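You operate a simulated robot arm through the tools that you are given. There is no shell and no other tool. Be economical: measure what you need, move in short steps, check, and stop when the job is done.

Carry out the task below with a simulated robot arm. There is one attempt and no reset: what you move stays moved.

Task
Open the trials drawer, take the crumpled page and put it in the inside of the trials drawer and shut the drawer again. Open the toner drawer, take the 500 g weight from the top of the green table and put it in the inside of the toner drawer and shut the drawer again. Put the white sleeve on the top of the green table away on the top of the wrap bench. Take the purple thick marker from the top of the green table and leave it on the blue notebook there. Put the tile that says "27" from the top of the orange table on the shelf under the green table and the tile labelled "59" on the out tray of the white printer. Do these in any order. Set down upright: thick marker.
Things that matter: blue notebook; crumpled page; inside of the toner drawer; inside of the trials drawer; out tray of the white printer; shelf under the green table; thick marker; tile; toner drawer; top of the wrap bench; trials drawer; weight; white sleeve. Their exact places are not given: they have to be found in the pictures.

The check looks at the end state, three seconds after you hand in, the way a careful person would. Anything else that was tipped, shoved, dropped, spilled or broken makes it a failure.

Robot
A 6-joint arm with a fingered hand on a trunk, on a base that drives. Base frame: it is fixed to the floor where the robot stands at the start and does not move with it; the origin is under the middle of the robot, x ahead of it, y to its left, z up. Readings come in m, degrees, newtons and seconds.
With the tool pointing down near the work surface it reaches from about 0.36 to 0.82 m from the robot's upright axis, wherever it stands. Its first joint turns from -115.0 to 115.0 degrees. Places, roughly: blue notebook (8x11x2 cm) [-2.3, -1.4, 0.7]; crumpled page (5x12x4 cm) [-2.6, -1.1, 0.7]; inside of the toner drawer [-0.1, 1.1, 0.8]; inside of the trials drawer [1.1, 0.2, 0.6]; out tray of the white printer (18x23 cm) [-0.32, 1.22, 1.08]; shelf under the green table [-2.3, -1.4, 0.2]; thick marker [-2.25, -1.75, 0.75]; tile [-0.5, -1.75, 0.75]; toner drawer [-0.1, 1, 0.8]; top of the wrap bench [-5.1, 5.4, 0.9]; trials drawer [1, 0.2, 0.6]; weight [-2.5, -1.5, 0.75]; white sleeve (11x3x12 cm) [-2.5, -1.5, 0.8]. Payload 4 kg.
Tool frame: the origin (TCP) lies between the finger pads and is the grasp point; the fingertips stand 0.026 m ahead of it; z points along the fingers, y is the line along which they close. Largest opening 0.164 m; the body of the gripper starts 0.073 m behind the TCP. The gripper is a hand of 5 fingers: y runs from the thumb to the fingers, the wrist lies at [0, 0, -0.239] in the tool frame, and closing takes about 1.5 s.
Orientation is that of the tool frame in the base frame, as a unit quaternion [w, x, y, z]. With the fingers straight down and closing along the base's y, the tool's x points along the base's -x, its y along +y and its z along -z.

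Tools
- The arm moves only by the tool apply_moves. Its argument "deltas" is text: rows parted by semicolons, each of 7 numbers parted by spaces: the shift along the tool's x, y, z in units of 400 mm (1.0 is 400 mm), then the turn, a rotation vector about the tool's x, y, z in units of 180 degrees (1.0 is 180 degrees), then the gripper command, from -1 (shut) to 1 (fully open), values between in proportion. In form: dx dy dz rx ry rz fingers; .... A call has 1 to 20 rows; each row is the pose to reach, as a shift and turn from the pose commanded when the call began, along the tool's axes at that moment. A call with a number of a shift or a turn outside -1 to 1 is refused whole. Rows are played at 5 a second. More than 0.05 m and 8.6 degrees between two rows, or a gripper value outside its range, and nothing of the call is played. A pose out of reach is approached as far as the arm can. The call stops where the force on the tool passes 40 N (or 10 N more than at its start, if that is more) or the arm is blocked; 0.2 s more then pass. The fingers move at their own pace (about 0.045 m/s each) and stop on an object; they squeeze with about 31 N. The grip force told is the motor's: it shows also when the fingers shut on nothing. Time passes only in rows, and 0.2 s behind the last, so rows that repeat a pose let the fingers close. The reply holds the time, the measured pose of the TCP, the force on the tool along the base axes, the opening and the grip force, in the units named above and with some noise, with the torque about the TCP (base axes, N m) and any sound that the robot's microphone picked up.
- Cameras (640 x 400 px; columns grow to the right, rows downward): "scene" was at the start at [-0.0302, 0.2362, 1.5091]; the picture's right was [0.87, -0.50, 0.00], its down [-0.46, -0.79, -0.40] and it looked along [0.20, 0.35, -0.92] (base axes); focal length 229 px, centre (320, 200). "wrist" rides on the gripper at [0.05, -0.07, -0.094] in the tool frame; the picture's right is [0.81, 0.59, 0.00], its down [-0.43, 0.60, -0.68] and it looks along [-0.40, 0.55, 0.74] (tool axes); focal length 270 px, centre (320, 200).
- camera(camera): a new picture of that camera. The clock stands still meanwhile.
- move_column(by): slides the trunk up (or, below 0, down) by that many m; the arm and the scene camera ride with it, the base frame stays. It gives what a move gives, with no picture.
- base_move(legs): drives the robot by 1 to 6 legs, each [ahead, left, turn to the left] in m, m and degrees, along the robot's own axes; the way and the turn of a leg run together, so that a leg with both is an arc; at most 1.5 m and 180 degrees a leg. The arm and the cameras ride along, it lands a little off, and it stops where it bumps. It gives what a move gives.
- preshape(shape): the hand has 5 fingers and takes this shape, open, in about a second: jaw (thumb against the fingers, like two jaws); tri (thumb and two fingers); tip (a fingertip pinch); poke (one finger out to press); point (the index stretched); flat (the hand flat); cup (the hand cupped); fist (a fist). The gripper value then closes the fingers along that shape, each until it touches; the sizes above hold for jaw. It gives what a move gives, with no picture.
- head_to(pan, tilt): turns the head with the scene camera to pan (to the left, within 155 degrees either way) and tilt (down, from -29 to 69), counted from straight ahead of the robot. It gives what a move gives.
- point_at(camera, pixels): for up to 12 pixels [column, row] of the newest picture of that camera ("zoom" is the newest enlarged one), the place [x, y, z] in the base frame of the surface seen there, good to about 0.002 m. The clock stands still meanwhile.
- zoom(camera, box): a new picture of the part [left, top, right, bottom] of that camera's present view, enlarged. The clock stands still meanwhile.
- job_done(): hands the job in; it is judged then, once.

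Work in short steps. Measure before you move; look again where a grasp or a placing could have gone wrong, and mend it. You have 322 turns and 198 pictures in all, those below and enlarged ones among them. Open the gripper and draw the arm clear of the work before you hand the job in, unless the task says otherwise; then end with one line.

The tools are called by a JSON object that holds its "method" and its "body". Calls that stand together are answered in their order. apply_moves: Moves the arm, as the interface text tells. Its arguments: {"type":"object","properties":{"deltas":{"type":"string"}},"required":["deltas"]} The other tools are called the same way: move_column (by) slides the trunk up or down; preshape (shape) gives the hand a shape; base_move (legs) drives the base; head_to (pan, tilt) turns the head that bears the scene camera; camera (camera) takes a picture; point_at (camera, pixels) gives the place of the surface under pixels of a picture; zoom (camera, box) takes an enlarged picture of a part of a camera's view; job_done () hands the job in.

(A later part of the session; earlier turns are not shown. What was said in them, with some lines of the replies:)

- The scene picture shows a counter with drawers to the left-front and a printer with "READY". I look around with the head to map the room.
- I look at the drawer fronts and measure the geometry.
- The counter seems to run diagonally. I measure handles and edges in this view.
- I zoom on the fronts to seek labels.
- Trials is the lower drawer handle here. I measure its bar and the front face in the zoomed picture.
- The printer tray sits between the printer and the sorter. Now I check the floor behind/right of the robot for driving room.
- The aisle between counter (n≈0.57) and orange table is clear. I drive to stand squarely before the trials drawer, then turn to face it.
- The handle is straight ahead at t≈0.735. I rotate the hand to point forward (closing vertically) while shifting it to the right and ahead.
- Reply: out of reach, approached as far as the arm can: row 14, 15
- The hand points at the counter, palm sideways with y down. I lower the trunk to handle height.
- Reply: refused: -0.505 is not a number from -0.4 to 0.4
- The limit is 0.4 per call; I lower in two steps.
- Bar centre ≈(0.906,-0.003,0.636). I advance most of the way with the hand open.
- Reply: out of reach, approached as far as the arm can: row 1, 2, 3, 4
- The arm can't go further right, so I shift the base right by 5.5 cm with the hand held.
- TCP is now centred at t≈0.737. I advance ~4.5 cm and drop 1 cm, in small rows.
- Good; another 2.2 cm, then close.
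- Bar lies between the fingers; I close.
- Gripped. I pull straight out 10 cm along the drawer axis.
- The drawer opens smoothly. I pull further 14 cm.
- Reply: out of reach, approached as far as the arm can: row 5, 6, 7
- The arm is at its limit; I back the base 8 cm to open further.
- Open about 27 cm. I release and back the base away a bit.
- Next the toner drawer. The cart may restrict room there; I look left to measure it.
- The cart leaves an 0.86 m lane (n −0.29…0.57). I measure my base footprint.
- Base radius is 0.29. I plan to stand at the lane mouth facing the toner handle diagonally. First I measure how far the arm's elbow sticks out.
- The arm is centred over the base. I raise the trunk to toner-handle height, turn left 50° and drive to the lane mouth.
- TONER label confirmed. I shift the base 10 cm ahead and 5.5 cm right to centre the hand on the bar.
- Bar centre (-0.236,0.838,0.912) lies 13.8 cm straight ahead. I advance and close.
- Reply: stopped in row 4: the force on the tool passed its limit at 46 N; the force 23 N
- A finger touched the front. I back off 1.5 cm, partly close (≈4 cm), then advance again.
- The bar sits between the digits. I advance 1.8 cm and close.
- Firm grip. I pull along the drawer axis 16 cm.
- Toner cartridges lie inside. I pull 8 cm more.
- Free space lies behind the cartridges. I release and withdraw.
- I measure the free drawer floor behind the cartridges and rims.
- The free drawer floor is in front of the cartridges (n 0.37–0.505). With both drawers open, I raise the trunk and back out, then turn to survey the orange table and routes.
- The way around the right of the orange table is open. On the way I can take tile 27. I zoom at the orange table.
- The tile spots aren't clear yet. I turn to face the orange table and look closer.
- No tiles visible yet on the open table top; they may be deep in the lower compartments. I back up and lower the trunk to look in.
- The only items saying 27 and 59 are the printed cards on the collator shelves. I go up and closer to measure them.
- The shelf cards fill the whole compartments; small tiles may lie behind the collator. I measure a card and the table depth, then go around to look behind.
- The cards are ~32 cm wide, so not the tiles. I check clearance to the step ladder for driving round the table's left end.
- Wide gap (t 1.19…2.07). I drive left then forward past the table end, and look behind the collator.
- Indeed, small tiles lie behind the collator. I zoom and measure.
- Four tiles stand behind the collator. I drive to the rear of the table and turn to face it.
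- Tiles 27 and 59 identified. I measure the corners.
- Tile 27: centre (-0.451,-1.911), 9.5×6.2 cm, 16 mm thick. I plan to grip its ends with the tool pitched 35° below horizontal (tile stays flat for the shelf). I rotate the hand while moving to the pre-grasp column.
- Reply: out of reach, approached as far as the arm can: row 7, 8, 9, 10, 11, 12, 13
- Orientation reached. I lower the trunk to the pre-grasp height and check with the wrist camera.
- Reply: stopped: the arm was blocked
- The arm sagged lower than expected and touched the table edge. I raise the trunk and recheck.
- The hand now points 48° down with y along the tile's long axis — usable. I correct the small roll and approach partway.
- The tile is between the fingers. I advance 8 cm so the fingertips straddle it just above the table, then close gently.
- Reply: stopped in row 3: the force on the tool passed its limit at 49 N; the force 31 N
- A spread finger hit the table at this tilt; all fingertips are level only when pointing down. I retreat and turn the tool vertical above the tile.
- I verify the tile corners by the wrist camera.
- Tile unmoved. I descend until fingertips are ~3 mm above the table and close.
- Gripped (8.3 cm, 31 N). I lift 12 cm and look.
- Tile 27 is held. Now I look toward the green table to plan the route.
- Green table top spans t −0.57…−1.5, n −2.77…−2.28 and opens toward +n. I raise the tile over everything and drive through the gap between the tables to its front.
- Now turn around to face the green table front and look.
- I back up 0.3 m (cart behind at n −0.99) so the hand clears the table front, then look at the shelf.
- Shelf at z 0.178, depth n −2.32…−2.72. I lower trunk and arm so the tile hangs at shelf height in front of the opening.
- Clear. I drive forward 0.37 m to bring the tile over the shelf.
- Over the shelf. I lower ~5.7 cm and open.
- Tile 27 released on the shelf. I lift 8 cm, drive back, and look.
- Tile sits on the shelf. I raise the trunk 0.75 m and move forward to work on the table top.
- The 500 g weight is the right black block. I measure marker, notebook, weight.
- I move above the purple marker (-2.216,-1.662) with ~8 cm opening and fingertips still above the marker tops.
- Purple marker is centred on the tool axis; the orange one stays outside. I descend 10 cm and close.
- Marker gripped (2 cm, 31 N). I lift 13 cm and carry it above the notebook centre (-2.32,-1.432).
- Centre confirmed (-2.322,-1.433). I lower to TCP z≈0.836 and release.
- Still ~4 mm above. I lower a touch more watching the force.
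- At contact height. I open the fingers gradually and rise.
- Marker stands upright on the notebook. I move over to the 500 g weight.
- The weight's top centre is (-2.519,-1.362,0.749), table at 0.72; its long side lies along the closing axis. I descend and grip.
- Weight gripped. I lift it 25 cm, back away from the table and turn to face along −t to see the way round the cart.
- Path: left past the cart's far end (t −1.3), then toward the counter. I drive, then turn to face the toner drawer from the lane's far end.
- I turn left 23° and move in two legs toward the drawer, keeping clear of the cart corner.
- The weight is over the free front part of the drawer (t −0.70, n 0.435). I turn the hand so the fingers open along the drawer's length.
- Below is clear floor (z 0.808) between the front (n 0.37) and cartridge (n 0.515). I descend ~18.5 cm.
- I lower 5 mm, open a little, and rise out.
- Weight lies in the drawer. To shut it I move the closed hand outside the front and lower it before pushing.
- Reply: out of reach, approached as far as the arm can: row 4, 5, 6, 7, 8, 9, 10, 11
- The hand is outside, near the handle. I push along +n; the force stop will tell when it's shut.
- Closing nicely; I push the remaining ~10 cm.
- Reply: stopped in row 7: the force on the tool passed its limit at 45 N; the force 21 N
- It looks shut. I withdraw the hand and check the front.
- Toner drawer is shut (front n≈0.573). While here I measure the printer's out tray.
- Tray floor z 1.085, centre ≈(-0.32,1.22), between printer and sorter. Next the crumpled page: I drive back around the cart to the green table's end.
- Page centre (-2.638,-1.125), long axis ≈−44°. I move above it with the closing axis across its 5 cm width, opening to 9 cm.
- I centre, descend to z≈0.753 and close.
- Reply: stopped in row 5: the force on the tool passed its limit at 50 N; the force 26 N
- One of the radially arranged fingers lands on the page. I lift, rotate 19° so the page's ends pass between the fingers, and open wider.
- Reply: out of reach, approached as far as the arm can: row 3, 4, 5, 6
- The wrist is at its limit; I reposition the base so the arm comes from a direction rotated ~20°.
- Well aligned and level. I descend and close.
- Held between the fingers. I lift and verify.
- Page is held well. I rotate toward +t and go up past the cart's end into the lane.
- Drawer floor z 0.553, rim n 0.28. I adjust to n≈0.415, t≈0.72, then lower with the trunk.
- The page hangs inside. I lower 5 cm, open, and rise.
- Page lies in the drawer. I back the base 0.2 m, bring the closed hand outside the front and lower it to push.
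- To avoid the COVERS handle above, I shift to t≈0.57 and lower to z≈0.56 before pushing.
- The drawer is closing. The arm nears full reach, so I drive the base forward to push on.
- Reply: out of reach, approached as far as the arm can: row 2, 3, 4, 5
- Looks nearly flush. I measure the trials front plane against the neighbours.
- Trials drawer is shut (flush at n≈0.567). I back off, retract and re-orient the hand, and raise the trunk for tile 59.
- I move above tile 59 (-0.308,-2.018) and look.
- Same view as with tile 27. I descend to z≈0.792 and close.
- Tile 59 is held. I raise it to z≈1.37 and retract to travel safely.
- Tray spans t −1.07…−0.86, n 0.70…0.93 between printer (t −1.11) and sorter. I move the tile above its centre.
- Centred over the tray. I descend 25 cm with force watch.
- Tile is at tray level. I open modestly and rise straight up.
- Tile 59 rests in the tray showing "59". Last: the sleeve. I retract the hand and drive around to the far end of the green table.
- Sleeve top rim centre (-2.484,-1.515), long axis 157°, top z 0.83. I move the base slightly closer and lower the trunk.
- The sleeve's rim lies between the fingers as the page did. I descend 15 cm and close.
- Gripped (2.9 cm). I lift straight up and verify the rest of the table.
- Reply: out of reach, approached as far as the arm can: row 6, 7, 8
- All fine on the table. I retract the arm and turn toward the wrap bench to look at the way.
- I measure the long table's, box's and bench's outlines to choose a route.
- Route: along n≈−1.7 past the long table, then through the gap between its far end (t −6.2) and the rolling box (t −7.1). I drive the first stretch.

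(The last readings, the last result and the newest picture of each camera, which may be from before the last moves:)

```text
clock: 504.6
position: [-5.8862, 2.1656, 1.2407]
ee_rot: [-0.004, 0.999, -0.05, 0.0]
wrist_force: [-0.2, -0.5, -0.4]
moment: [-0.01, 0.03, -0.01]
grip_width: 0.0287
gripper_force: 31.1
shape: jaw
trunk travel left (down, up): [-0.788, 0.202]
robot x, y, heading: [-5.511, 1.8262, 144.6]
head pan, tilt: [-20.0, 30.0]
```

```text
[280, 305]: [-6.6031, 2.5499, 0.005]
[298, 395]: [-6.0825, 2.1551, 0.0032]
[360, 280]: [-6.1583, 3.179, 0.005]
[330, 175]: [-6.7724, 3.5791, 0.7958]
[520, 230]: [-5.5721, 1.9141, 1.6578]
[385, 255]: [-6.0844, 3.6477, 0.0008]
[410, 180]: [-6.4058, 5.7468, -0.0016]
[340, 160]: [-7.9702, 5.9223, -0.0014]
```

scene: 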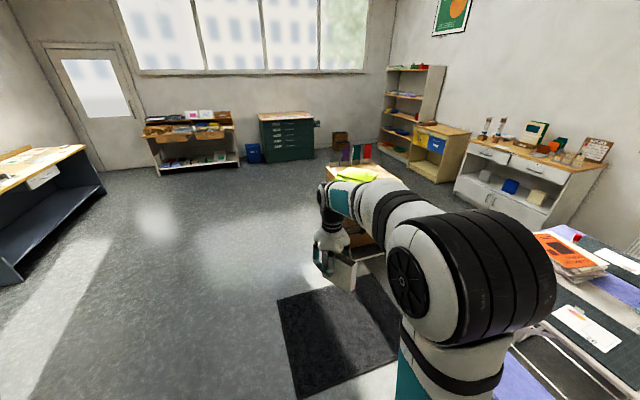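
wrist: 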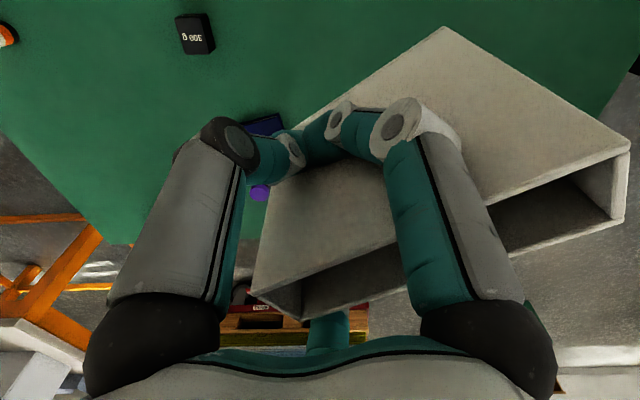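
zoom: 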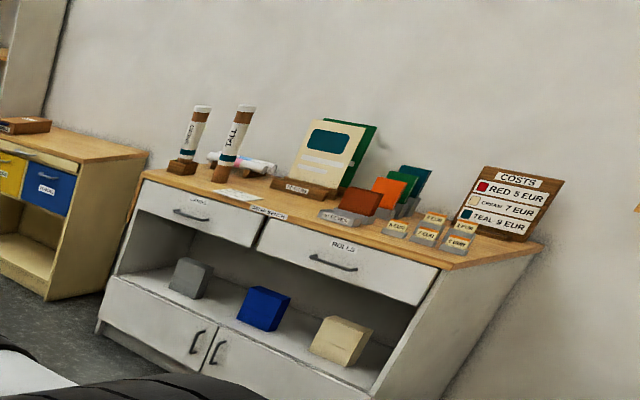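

The bench top (z 0.90, n 1.10–1.60, t −6.7…−7.7) has items; a free spot must be picked up close. I route around the rolling box's far side to avoid the floor mat; first check the left bench's distance.

{"method": "point_at", "body": {"camera": "scene", "pixels": [[104, 188], [20, 280], [80, 148], [150, 170], [240, 165], [312, 158], [180, 300]]}}

{"method": "base_move", "body": {"legs": [[0, 0.48, -0.8], [1.3, 0, 0], [1.25, 0, 0]]}}

```text
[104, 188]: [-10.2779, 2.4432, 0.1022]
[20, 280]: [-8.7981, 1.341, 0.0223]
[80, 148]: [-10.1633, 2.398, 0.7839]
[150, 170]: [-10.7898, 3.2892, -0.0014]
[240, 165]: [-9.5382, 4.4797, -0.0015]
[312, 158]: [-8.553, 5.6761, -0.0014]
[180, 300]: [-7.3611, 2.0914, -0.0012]
```

```text
clock: 519.4
position: [-8.2484, 3.2418, 1.2418]
ee_rot: [-0.005, 0.999, -0.044, 0.0]
wrist_force: [-0.7, -0.4, -1.5]
moment: [0.03, 0.04, 0.0]
grip_width: 0.0287
gripper_force: 30.7
shape: jaw
trunk travel left (down, up): [-0.788, 0.202]
robot x, y, heading: [-7.8657, 2.9125, 145.0]
head pan, tilt: [-20.0, 30.0]
```

{"method": "move_column", "body": {"by": 0.2}}

{"method": "base_move", "body": {"legs": [[0, -1.35, 0], [0, -1.15, 0], [0, 0, -91.2]]}}

{"method": "head_to", "body": {"pan": -35, "tilt": 40}}

{"method": "camera", "body": {"camera": "scene"}}

```text
clock: 521.6
position: [-8.2477, 3.242, 1.4424]
ee_rot: [-0.005, 0.999, -0.043, 0.0]
wrist_force: [0.2, -0.3, -0.7]
moment: [-0.01, 0.02, 0.02]
grip_width: 0.0287
gripper_force: 31.0
shape: jaw
trunk travel left (down, up): [-0.988, 0.002]
robot x, y, heading: [-7.8669, 2.9102, 145.3]
head pan, tilt: [-20.0, 30.0]
```

```text
clock: 537.7
position: [-6.0649, 5.3212, 1.4414]
ee_rot: [0.003, -0.661, 0.75, -0.003]
wrist_force: [-0.1, 0.6, -1.3]
moment: [0.02, 0.0, -0.04]
grip_width: 0.0285
gripper_force: 30.5
shape: jaw
trunk travel left (down, up): [-0.988, 0.002]
robot x, y, heading: [-6.4133, 4.9515, 53.1]
head pan, tilt: [-20.0, 30.0]
```

```text
clock: 538.5
position: [-6.0646, 5.3204, 1.4415]
ee_rot: [0.002, -0.661, 0.75, -0.003]
wrist_force: [-0.2, -0.5, -1.6]
moment: [0.01, -0.04, -0.03]
grip_width: 0.0287
gripper_force: 30.8
shape: jaw
trunk travel left (down, up): [-0.988, 0.002]
robot x, y, heading: [-6.4133, 4.9517, 53.0]
head pan, tilt: [-35.0, 40.0]
```

```text
35 pictures are left
```

scene: 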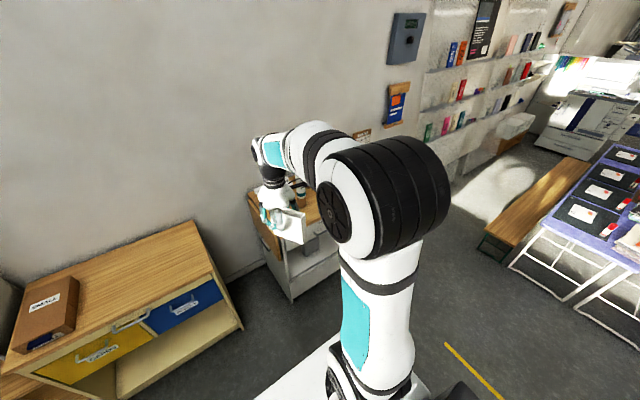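

{"method": "base_move", "body": {"legs": [[0, -0.85, 0.8]]}}

{"method": "head_to", "body": {"pan": 0, "tilt": 42}}

{"method": "camera", "body": {"camera": "scene"}}

```text
clock: 543.0
position: [-5.3927, 4.8229, 1.4423]
ee_rot: [0.003, -0.668, 0.744, -0.003]
wrist_force: [-0.1, -0.5, -1.3]
moment: [0.01, 0.02, -0.02]
grip_width: 0.0287
gripper_force: 31.1
shape: jaw
trunk travel left (down, up): [-0.988, 0.002]
robot x, y, heading: [-5.7335, 4.4512, 53.9]
head pan, tilt: [-35.0, 40.0]
```

```text
clock: 544.0
position: [-5.3927, 4.8244, 1.4423]
ee_rot: [0.003, -0.668, 0.744, -0.002]
wrist_force: [0.1, -0.1, -0.3]
moment: [0.04, 0.0, 0.01]
grip_width: 0.0284
gripper_force: 30.8
shape: jaw
trunk travel left (down, up): [-0.988, 0.002]
robot x, y, heading: [-5.7331, 4.4524, 54.1]
head pan, tilt: [0.0, 42.0]
```

```text
34 pictures are left
```

scene: 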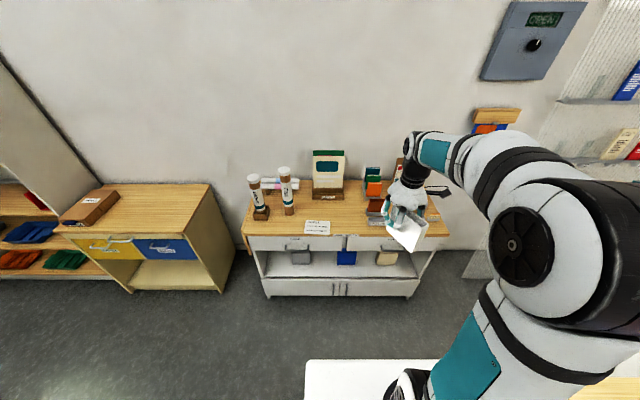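

{"method": "zoom", "body": {"camera": "scene", "box": [236, 145, 396, 245]}}

{"method": "point_at", "body": {"camera": "zoom", "pixels": [[150, 330], [240, 310], [240, 340], [270, 230], [400, 320], [450, 320], [420, 240], [80, 330], [60, 350], [520, 330], [380, 260], [330, 225]]}}

```text
4.00 times, centred on (316, 195) of scene
```

zoom: 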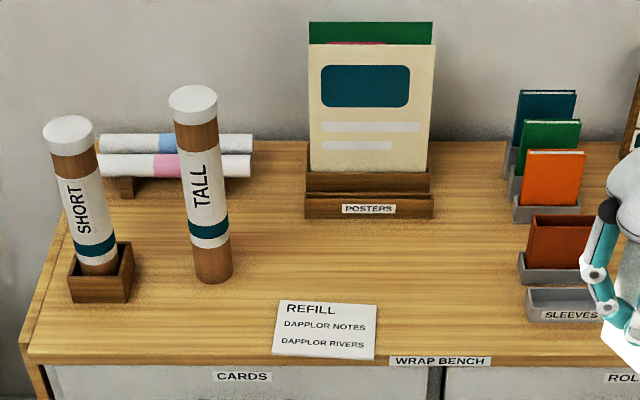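

```text
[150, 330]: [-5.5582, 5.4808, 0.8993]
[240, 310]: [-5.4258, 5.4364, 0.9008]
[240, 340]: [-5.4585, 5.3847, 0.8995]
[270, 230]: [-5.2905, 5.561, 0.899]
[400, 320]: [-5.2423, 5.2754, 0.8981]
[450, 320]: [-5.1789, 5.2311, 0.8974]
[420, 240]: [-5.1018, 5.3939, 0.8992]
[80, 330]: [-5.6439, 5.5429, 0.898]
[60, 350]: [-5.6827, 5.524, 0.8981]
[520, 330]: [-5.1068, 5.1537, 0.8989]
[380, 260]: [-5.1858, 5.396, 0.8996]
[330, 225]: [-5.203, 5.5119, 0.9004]
```

I see a free spot in the middle: around (-5.18,5.335), between the REFILL note, POSTERS stand and SLEEVES holder. I drive 0.33 m closer.

{"method": "base_move", "body": {"legs": [[0.33, 0, 0]]}}

{"method": "camera", "body": {"camera": "wrist"}}

```text
clock: 546.1
position: [-5.1982, 5.0935, 1.4412]
ee_rot: [0.003, -0.668, 0.744, -0.003]
wrist_force: [-0.5, -0.2, -1.2]
moment: [0.03, 0.02, 0.01]
grip_width: 0.0284
gripper_force: 30.9
shape: jaw
trunk travel left (down, up): [-0.988, 0.002]
robot x, y, heading: [-5.5367, 4.7182, 54.0]
head pan, tilt: [0.0, 42.0]
```

```text
32 pictures are left
```

wrist: 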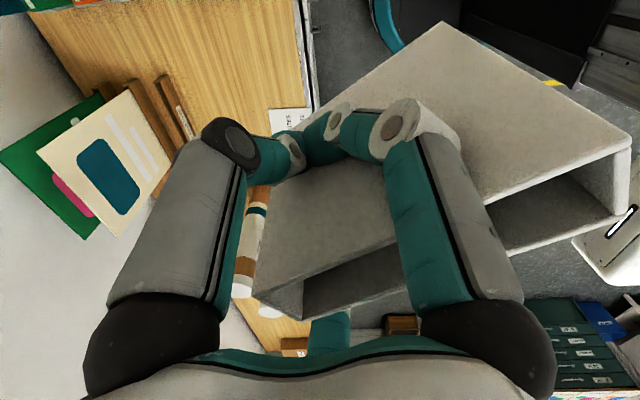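

{"method": "apply_moves", "body": {"deltas": "-0.1 0.004 0 0 0 0 -1; -0.2 0.008 0 0 0 0 -1; -0.3 0.011 0 0 0 0 -1; -0.4 0.015 0 0 0 0 -1; -0.5 0.018 0 0 0 0 -1; -0.605 0.022 0 0 0 0 -1; -0.605 0.022 0 0 0 0 -1"}}

{"method": "zoom", "body": {"camera": "scene", "box": [180, 80, 500, 280]}}

{"method": "camera", "body": {"camera": "wrist"}}

```text
clock: 547.8
position: [-5.181, 5.3334, 1.4429]
ee_rot: [0.003, -0.668, 0.744, -0.003]
wrist_force: [-0.4, -0.6, -0.4]
moment: [0.07, 0.0, -0.01]
grip_width: 0.0286
gripper_force: 31.0
shape: jaw
trunk travel left (down, up): [-0.988, 0.002]
robot x, y, heading: [-5.5406, 4.7161, 53.7]
head pan, tilt: [0.0, 42.0]
```

```text
2.00 times, centred on (340, 180) of scene
```

zoom: 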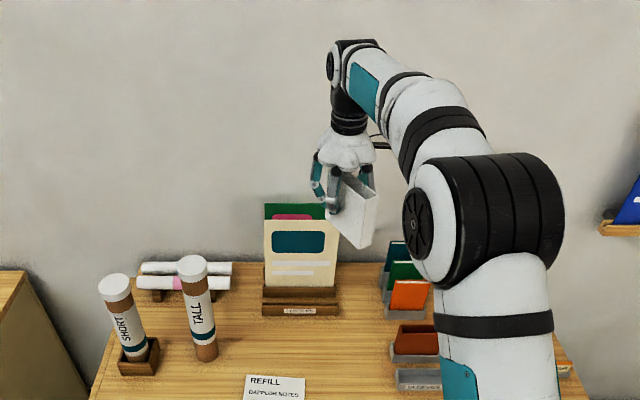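

```text
30 pictures are left
```

wrist: 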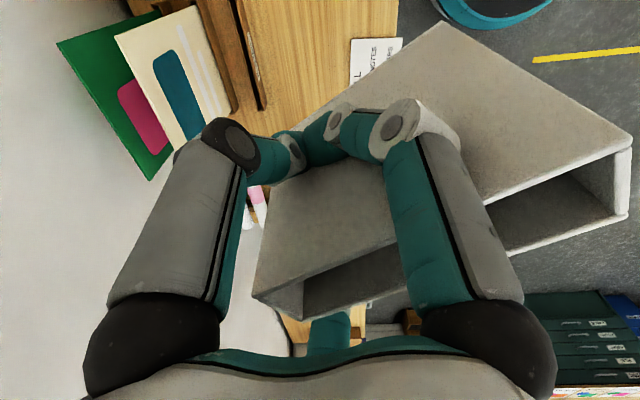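

{"method": "point_at", "body": {"camera": "zoom", "pixels": [[300, 240], [300, 310], [320, 290], [395, 330], [410, 380], [410, 345], [350, 345], [360, 385], [270, 385], [360, 240], [345, 215], [200, 260]]}}

```text
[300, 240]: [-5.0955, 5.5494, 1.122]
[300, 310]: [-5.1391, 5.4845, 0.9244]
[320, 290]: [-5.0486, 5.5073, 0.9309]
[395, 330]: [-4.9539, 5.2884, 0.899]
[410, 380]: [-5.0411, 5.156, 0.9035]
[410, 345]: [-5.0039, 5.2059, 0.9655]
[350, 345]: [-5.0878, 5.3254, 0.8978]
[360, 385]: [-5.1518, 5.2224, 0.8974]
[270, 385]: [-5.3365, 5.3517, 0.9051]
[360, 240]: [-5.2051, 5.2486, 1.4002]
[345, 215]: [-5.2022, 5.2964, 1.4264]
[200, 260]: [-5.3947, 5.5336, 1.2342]
```

Clearances are ample (≥14 cm). I lower the trunk 0.4 m.

{"method": "move_column", "body": {"by": -0.38}}

{"method": "zoom", "body": {"camera": "scene", "box": [180, 40, 500, 240]}}

```text
clock: 551.4
position: [-5.1809, 5.3348, 1.0618]
ee_rot: [0.003, -0.668, 0.744, -0.004]
wrist_force: [-0.5, 0.5, -1.4]
moment: [0.01, 0.01, -0.01]
grip_width: 0.0287
gripper_force: 30.9
shape: jaw
trunk travel left (down, up): [-0.608, 0.382]
robot x, y, heading: [-5.5372, 4.7151, 54.3]
head pan, tilt: [0.0, 42.0]
```

```text
2.00 times, centred on (340, 140) of scene
```

zoom: 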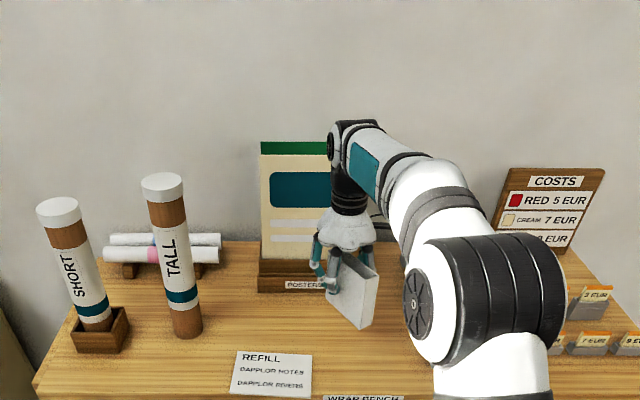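

I lower the last 9 cm slowly with the arm.

{"method": "apply_moves", "body": {"deltas": "0 0 0.06 0 0 0 -1; 0 0 0.12 0 0 0 -1; 0 0 0.17 0 0 0 -1; 0 0 0.2 0 0 0 -1; 0 0 0.215 0 0 0 -1; 0 0 0.222 0 0 0 -1; 0 0 0.226 0 0 0 -1; 0 0 0.226 0 0 0 -1"}}

{"method": "zoom", "body": {"camera": "scene", "box": [260, 100, 420, 200]}}

```text
clock: 553.2
position: [-5.1795, 5.3345, 0.9717]
ee_rot: [0.003, -0.667, 0.745, -0.004]
wrist_force: [-0.6, -0.2, -1.7]
moment: [0.03, -0.01, 0.01]
grip_width: 0.0285
gripper_force: 31.0
shape: jaw
trunk travel left (down, up): [-0.608, 0.382]
robot x, y, heading: [-5.5371, 4.7172, 53.7]
head pan, tilt: [0.0, 42.0]
```

```text
4.00 times, centred on (340, 150) of scene
```

zoom: 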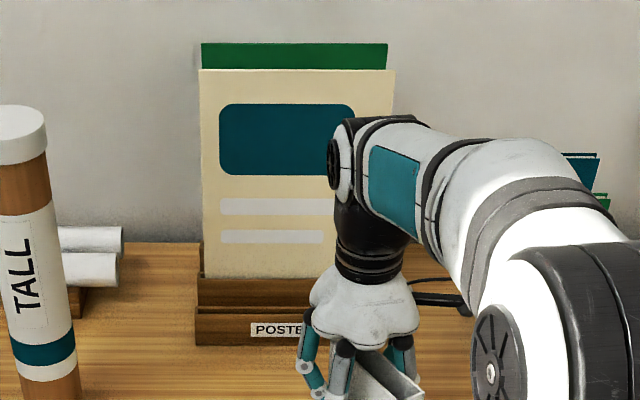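

{"method": "apply_moves", "body": {"deltas": "0 0 0.004 0 0 0 -1; 0 0 0.008 0 0 0 -1; 0 0 0.008 0 0 0 -1"}}

{"method": "head_to", "body": {"pan": 0, "tilt": 58}}

{"method": "camera", "body": {"camera": "scene"}}

```text
clock: 554.0
position: [-5.1797, 5.3344, 0.968]
ee_rot: [0.003, -0.668, 0.744, -0.003]
wrist_force: [1.1, -0.4, -0.7]
moment: [0.04, -0.04, -0.02]
grip_width: 0.0285
gripper_force: 30.9
shape: jaw
trunk travel left (down, up): [-0.608, 0.382]
robot x, y, heading: [-5.5382, 4.7184, 54.0]
head pan, tilt: [0.0, 42.0]
```

```text
clock: 554.8
position: [-5.1789, 5.3345, 0.9687]
ee_rot: [0.003, -0.668, 0.744, -0.003]
wrist_force: [1.1, -0.5, 0.0]
moment: [0.01, -0.01, -0.04]
grip_width: 0.0284
gripper_force: 30.5
shape: jaw
trunk travel left (down, up): [-0.608, 0.382]
robot x, y, heading: [-5.5395, 4.7174, 54.2]
head pan, tilt: [0.0, 58.0]
```

```text
27 pictures are left
```

scene: 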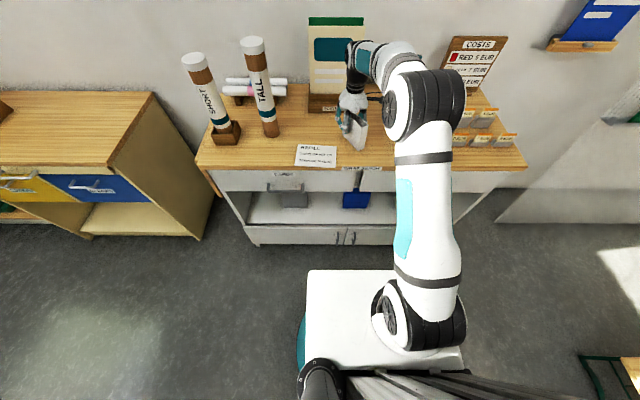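

The sleeve touches the bench. I open gradually, then rise straight up.

{"method": "apply_moves", "body": {"deltas": "0 0 0 0 0 0 -0.5; 0 0 0 0 0 0 -0.3; 0 0 0 0 0 0 -0.1; 0 0 0 0 0 0 0.1; 0 0 0 0 0 0 0.1; 0 0 0 0 0 0 0.1; 0 0 -0.05 0 0 0 0.1; 0 0 -0.12 0 0 0 0.1; 0 0 -0.2 0 0 0 0.1; 0 0 -0.3 0 0 0 0.1; 0 0 -0.4 0 0 0 0.1; 0 0 -0.5 0 0 0 0.1"}}

{"method": "camera", "body": {"camera": "scene"}}

{"method": "camera", "body": {"camera": "wrist"}}

```text
clock: 557.4
position: [-5.1995, 5.3021, 1.1198]
ee_rot: [0.017, -0.667, 0.745, 0.002]
wrist_force: [-0.8, 0.7, -1.2]
moment: [-0.02, -0.02, 0.01]
grip_width: 0.09
gripper_force: 0.0
shape: jaw
out of reach, approached as far as the arm can: row 10, 11, 12
trunk travel left (down, up): [-0.608, 0.382]
robot x, y, heading: [-5.5395, 4.7186, 54.1]
head pan, tilt: [0.0, 58.0]
```

```text
26 pictures are left
```

scene: 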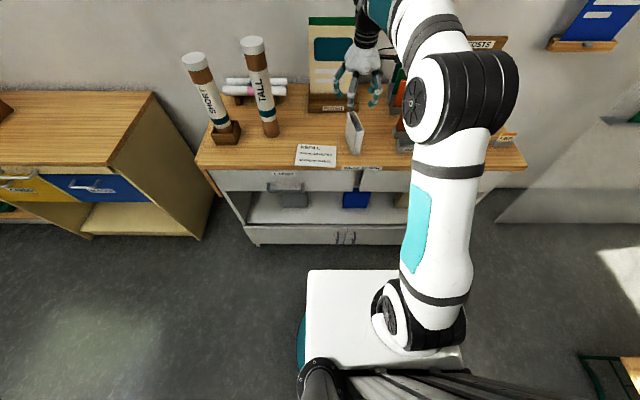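

```text
25 pictures are left
```

wrist: 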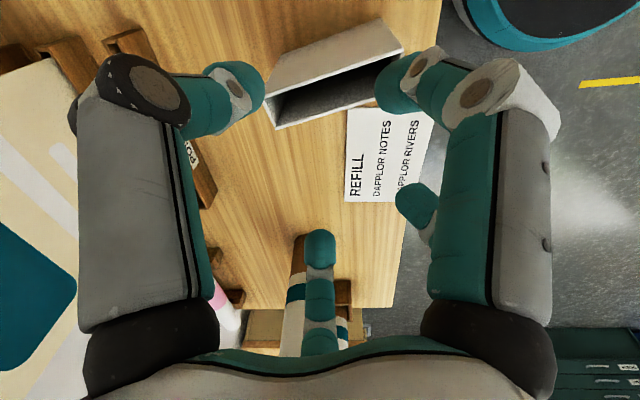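

The sleeve stands on the bench top, nothing else disturbed. I raise the trunk and back the robot clear.

{"method": "move_column", "body": {"by": 0.3}}

{"method": "base_move", "body": {"legs": [[-0.35, 0, 0]]}}

{"method": "zoom", "body": {"camera": "scene", "box": [180, 0, 540, 225]}}

```text
clock: 560.4
position: [-5.1988, 5.3038, 1.4203]
ee_rot: [0.018, -0.667, 0.745, 0.001]
wrist_force: [0.0, 0.5, -0.2]
moment: [-0.01, 0.0, 0.01]
grip_width: 0.0897
gripper_force: 0.1
shape: jaw
trunk travel left (down, up): [-0.908, 0.082]
robot x, y, heading: [-5.5372, 4.7193, 54.0]
head pan, tilt: [0.0, 58.0]
```

```text
clock: 562.6
position: [-5.4018, 5.025, 1.421]
ee_rot: [0.019, -0.668, 0.744, 0.002]
wrist_force: [0.1, -0.2, 0.8]
moment: [0.0, 0.03, 0.01]
grip_width: 0.0897
gripper_force: 0.1
shape: jaw
trunk travel left (down, up): [-0.908, 0.082]
robot x, y, heading: [-5.7421, 4.4404, 54.4]
head pan, tilt: [0.0, 58.0]
```

```text
1.78 times, centred on (360, 112) of scene
```

zoom: 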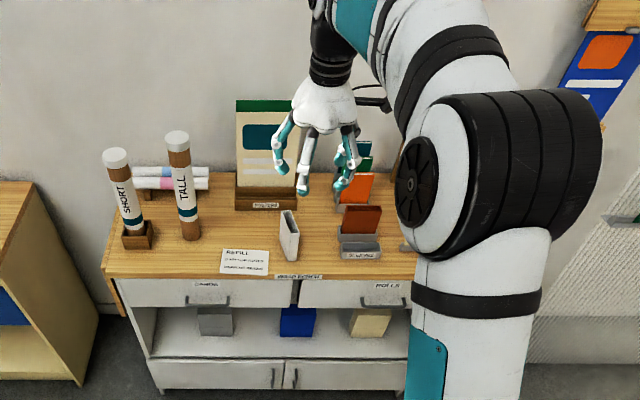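

The sleeve stands on the wrap bench, the hand is open and clear, and both drawers measured shut. I hand the job in.

{"method": "job_done", "body": {}}

```text
The job is handed in.
```

All six placements are done and the job is handed in; the check's verdict has not come back. The page is in the shut trials drawer and the 500 g weight in the shut toner drawer. The sleeve is on the wrap bench, the purple marker stands upright on the blue notebook, tile 27 is on the shelf under the green table, and tile 59 is in the white printer's out tray.
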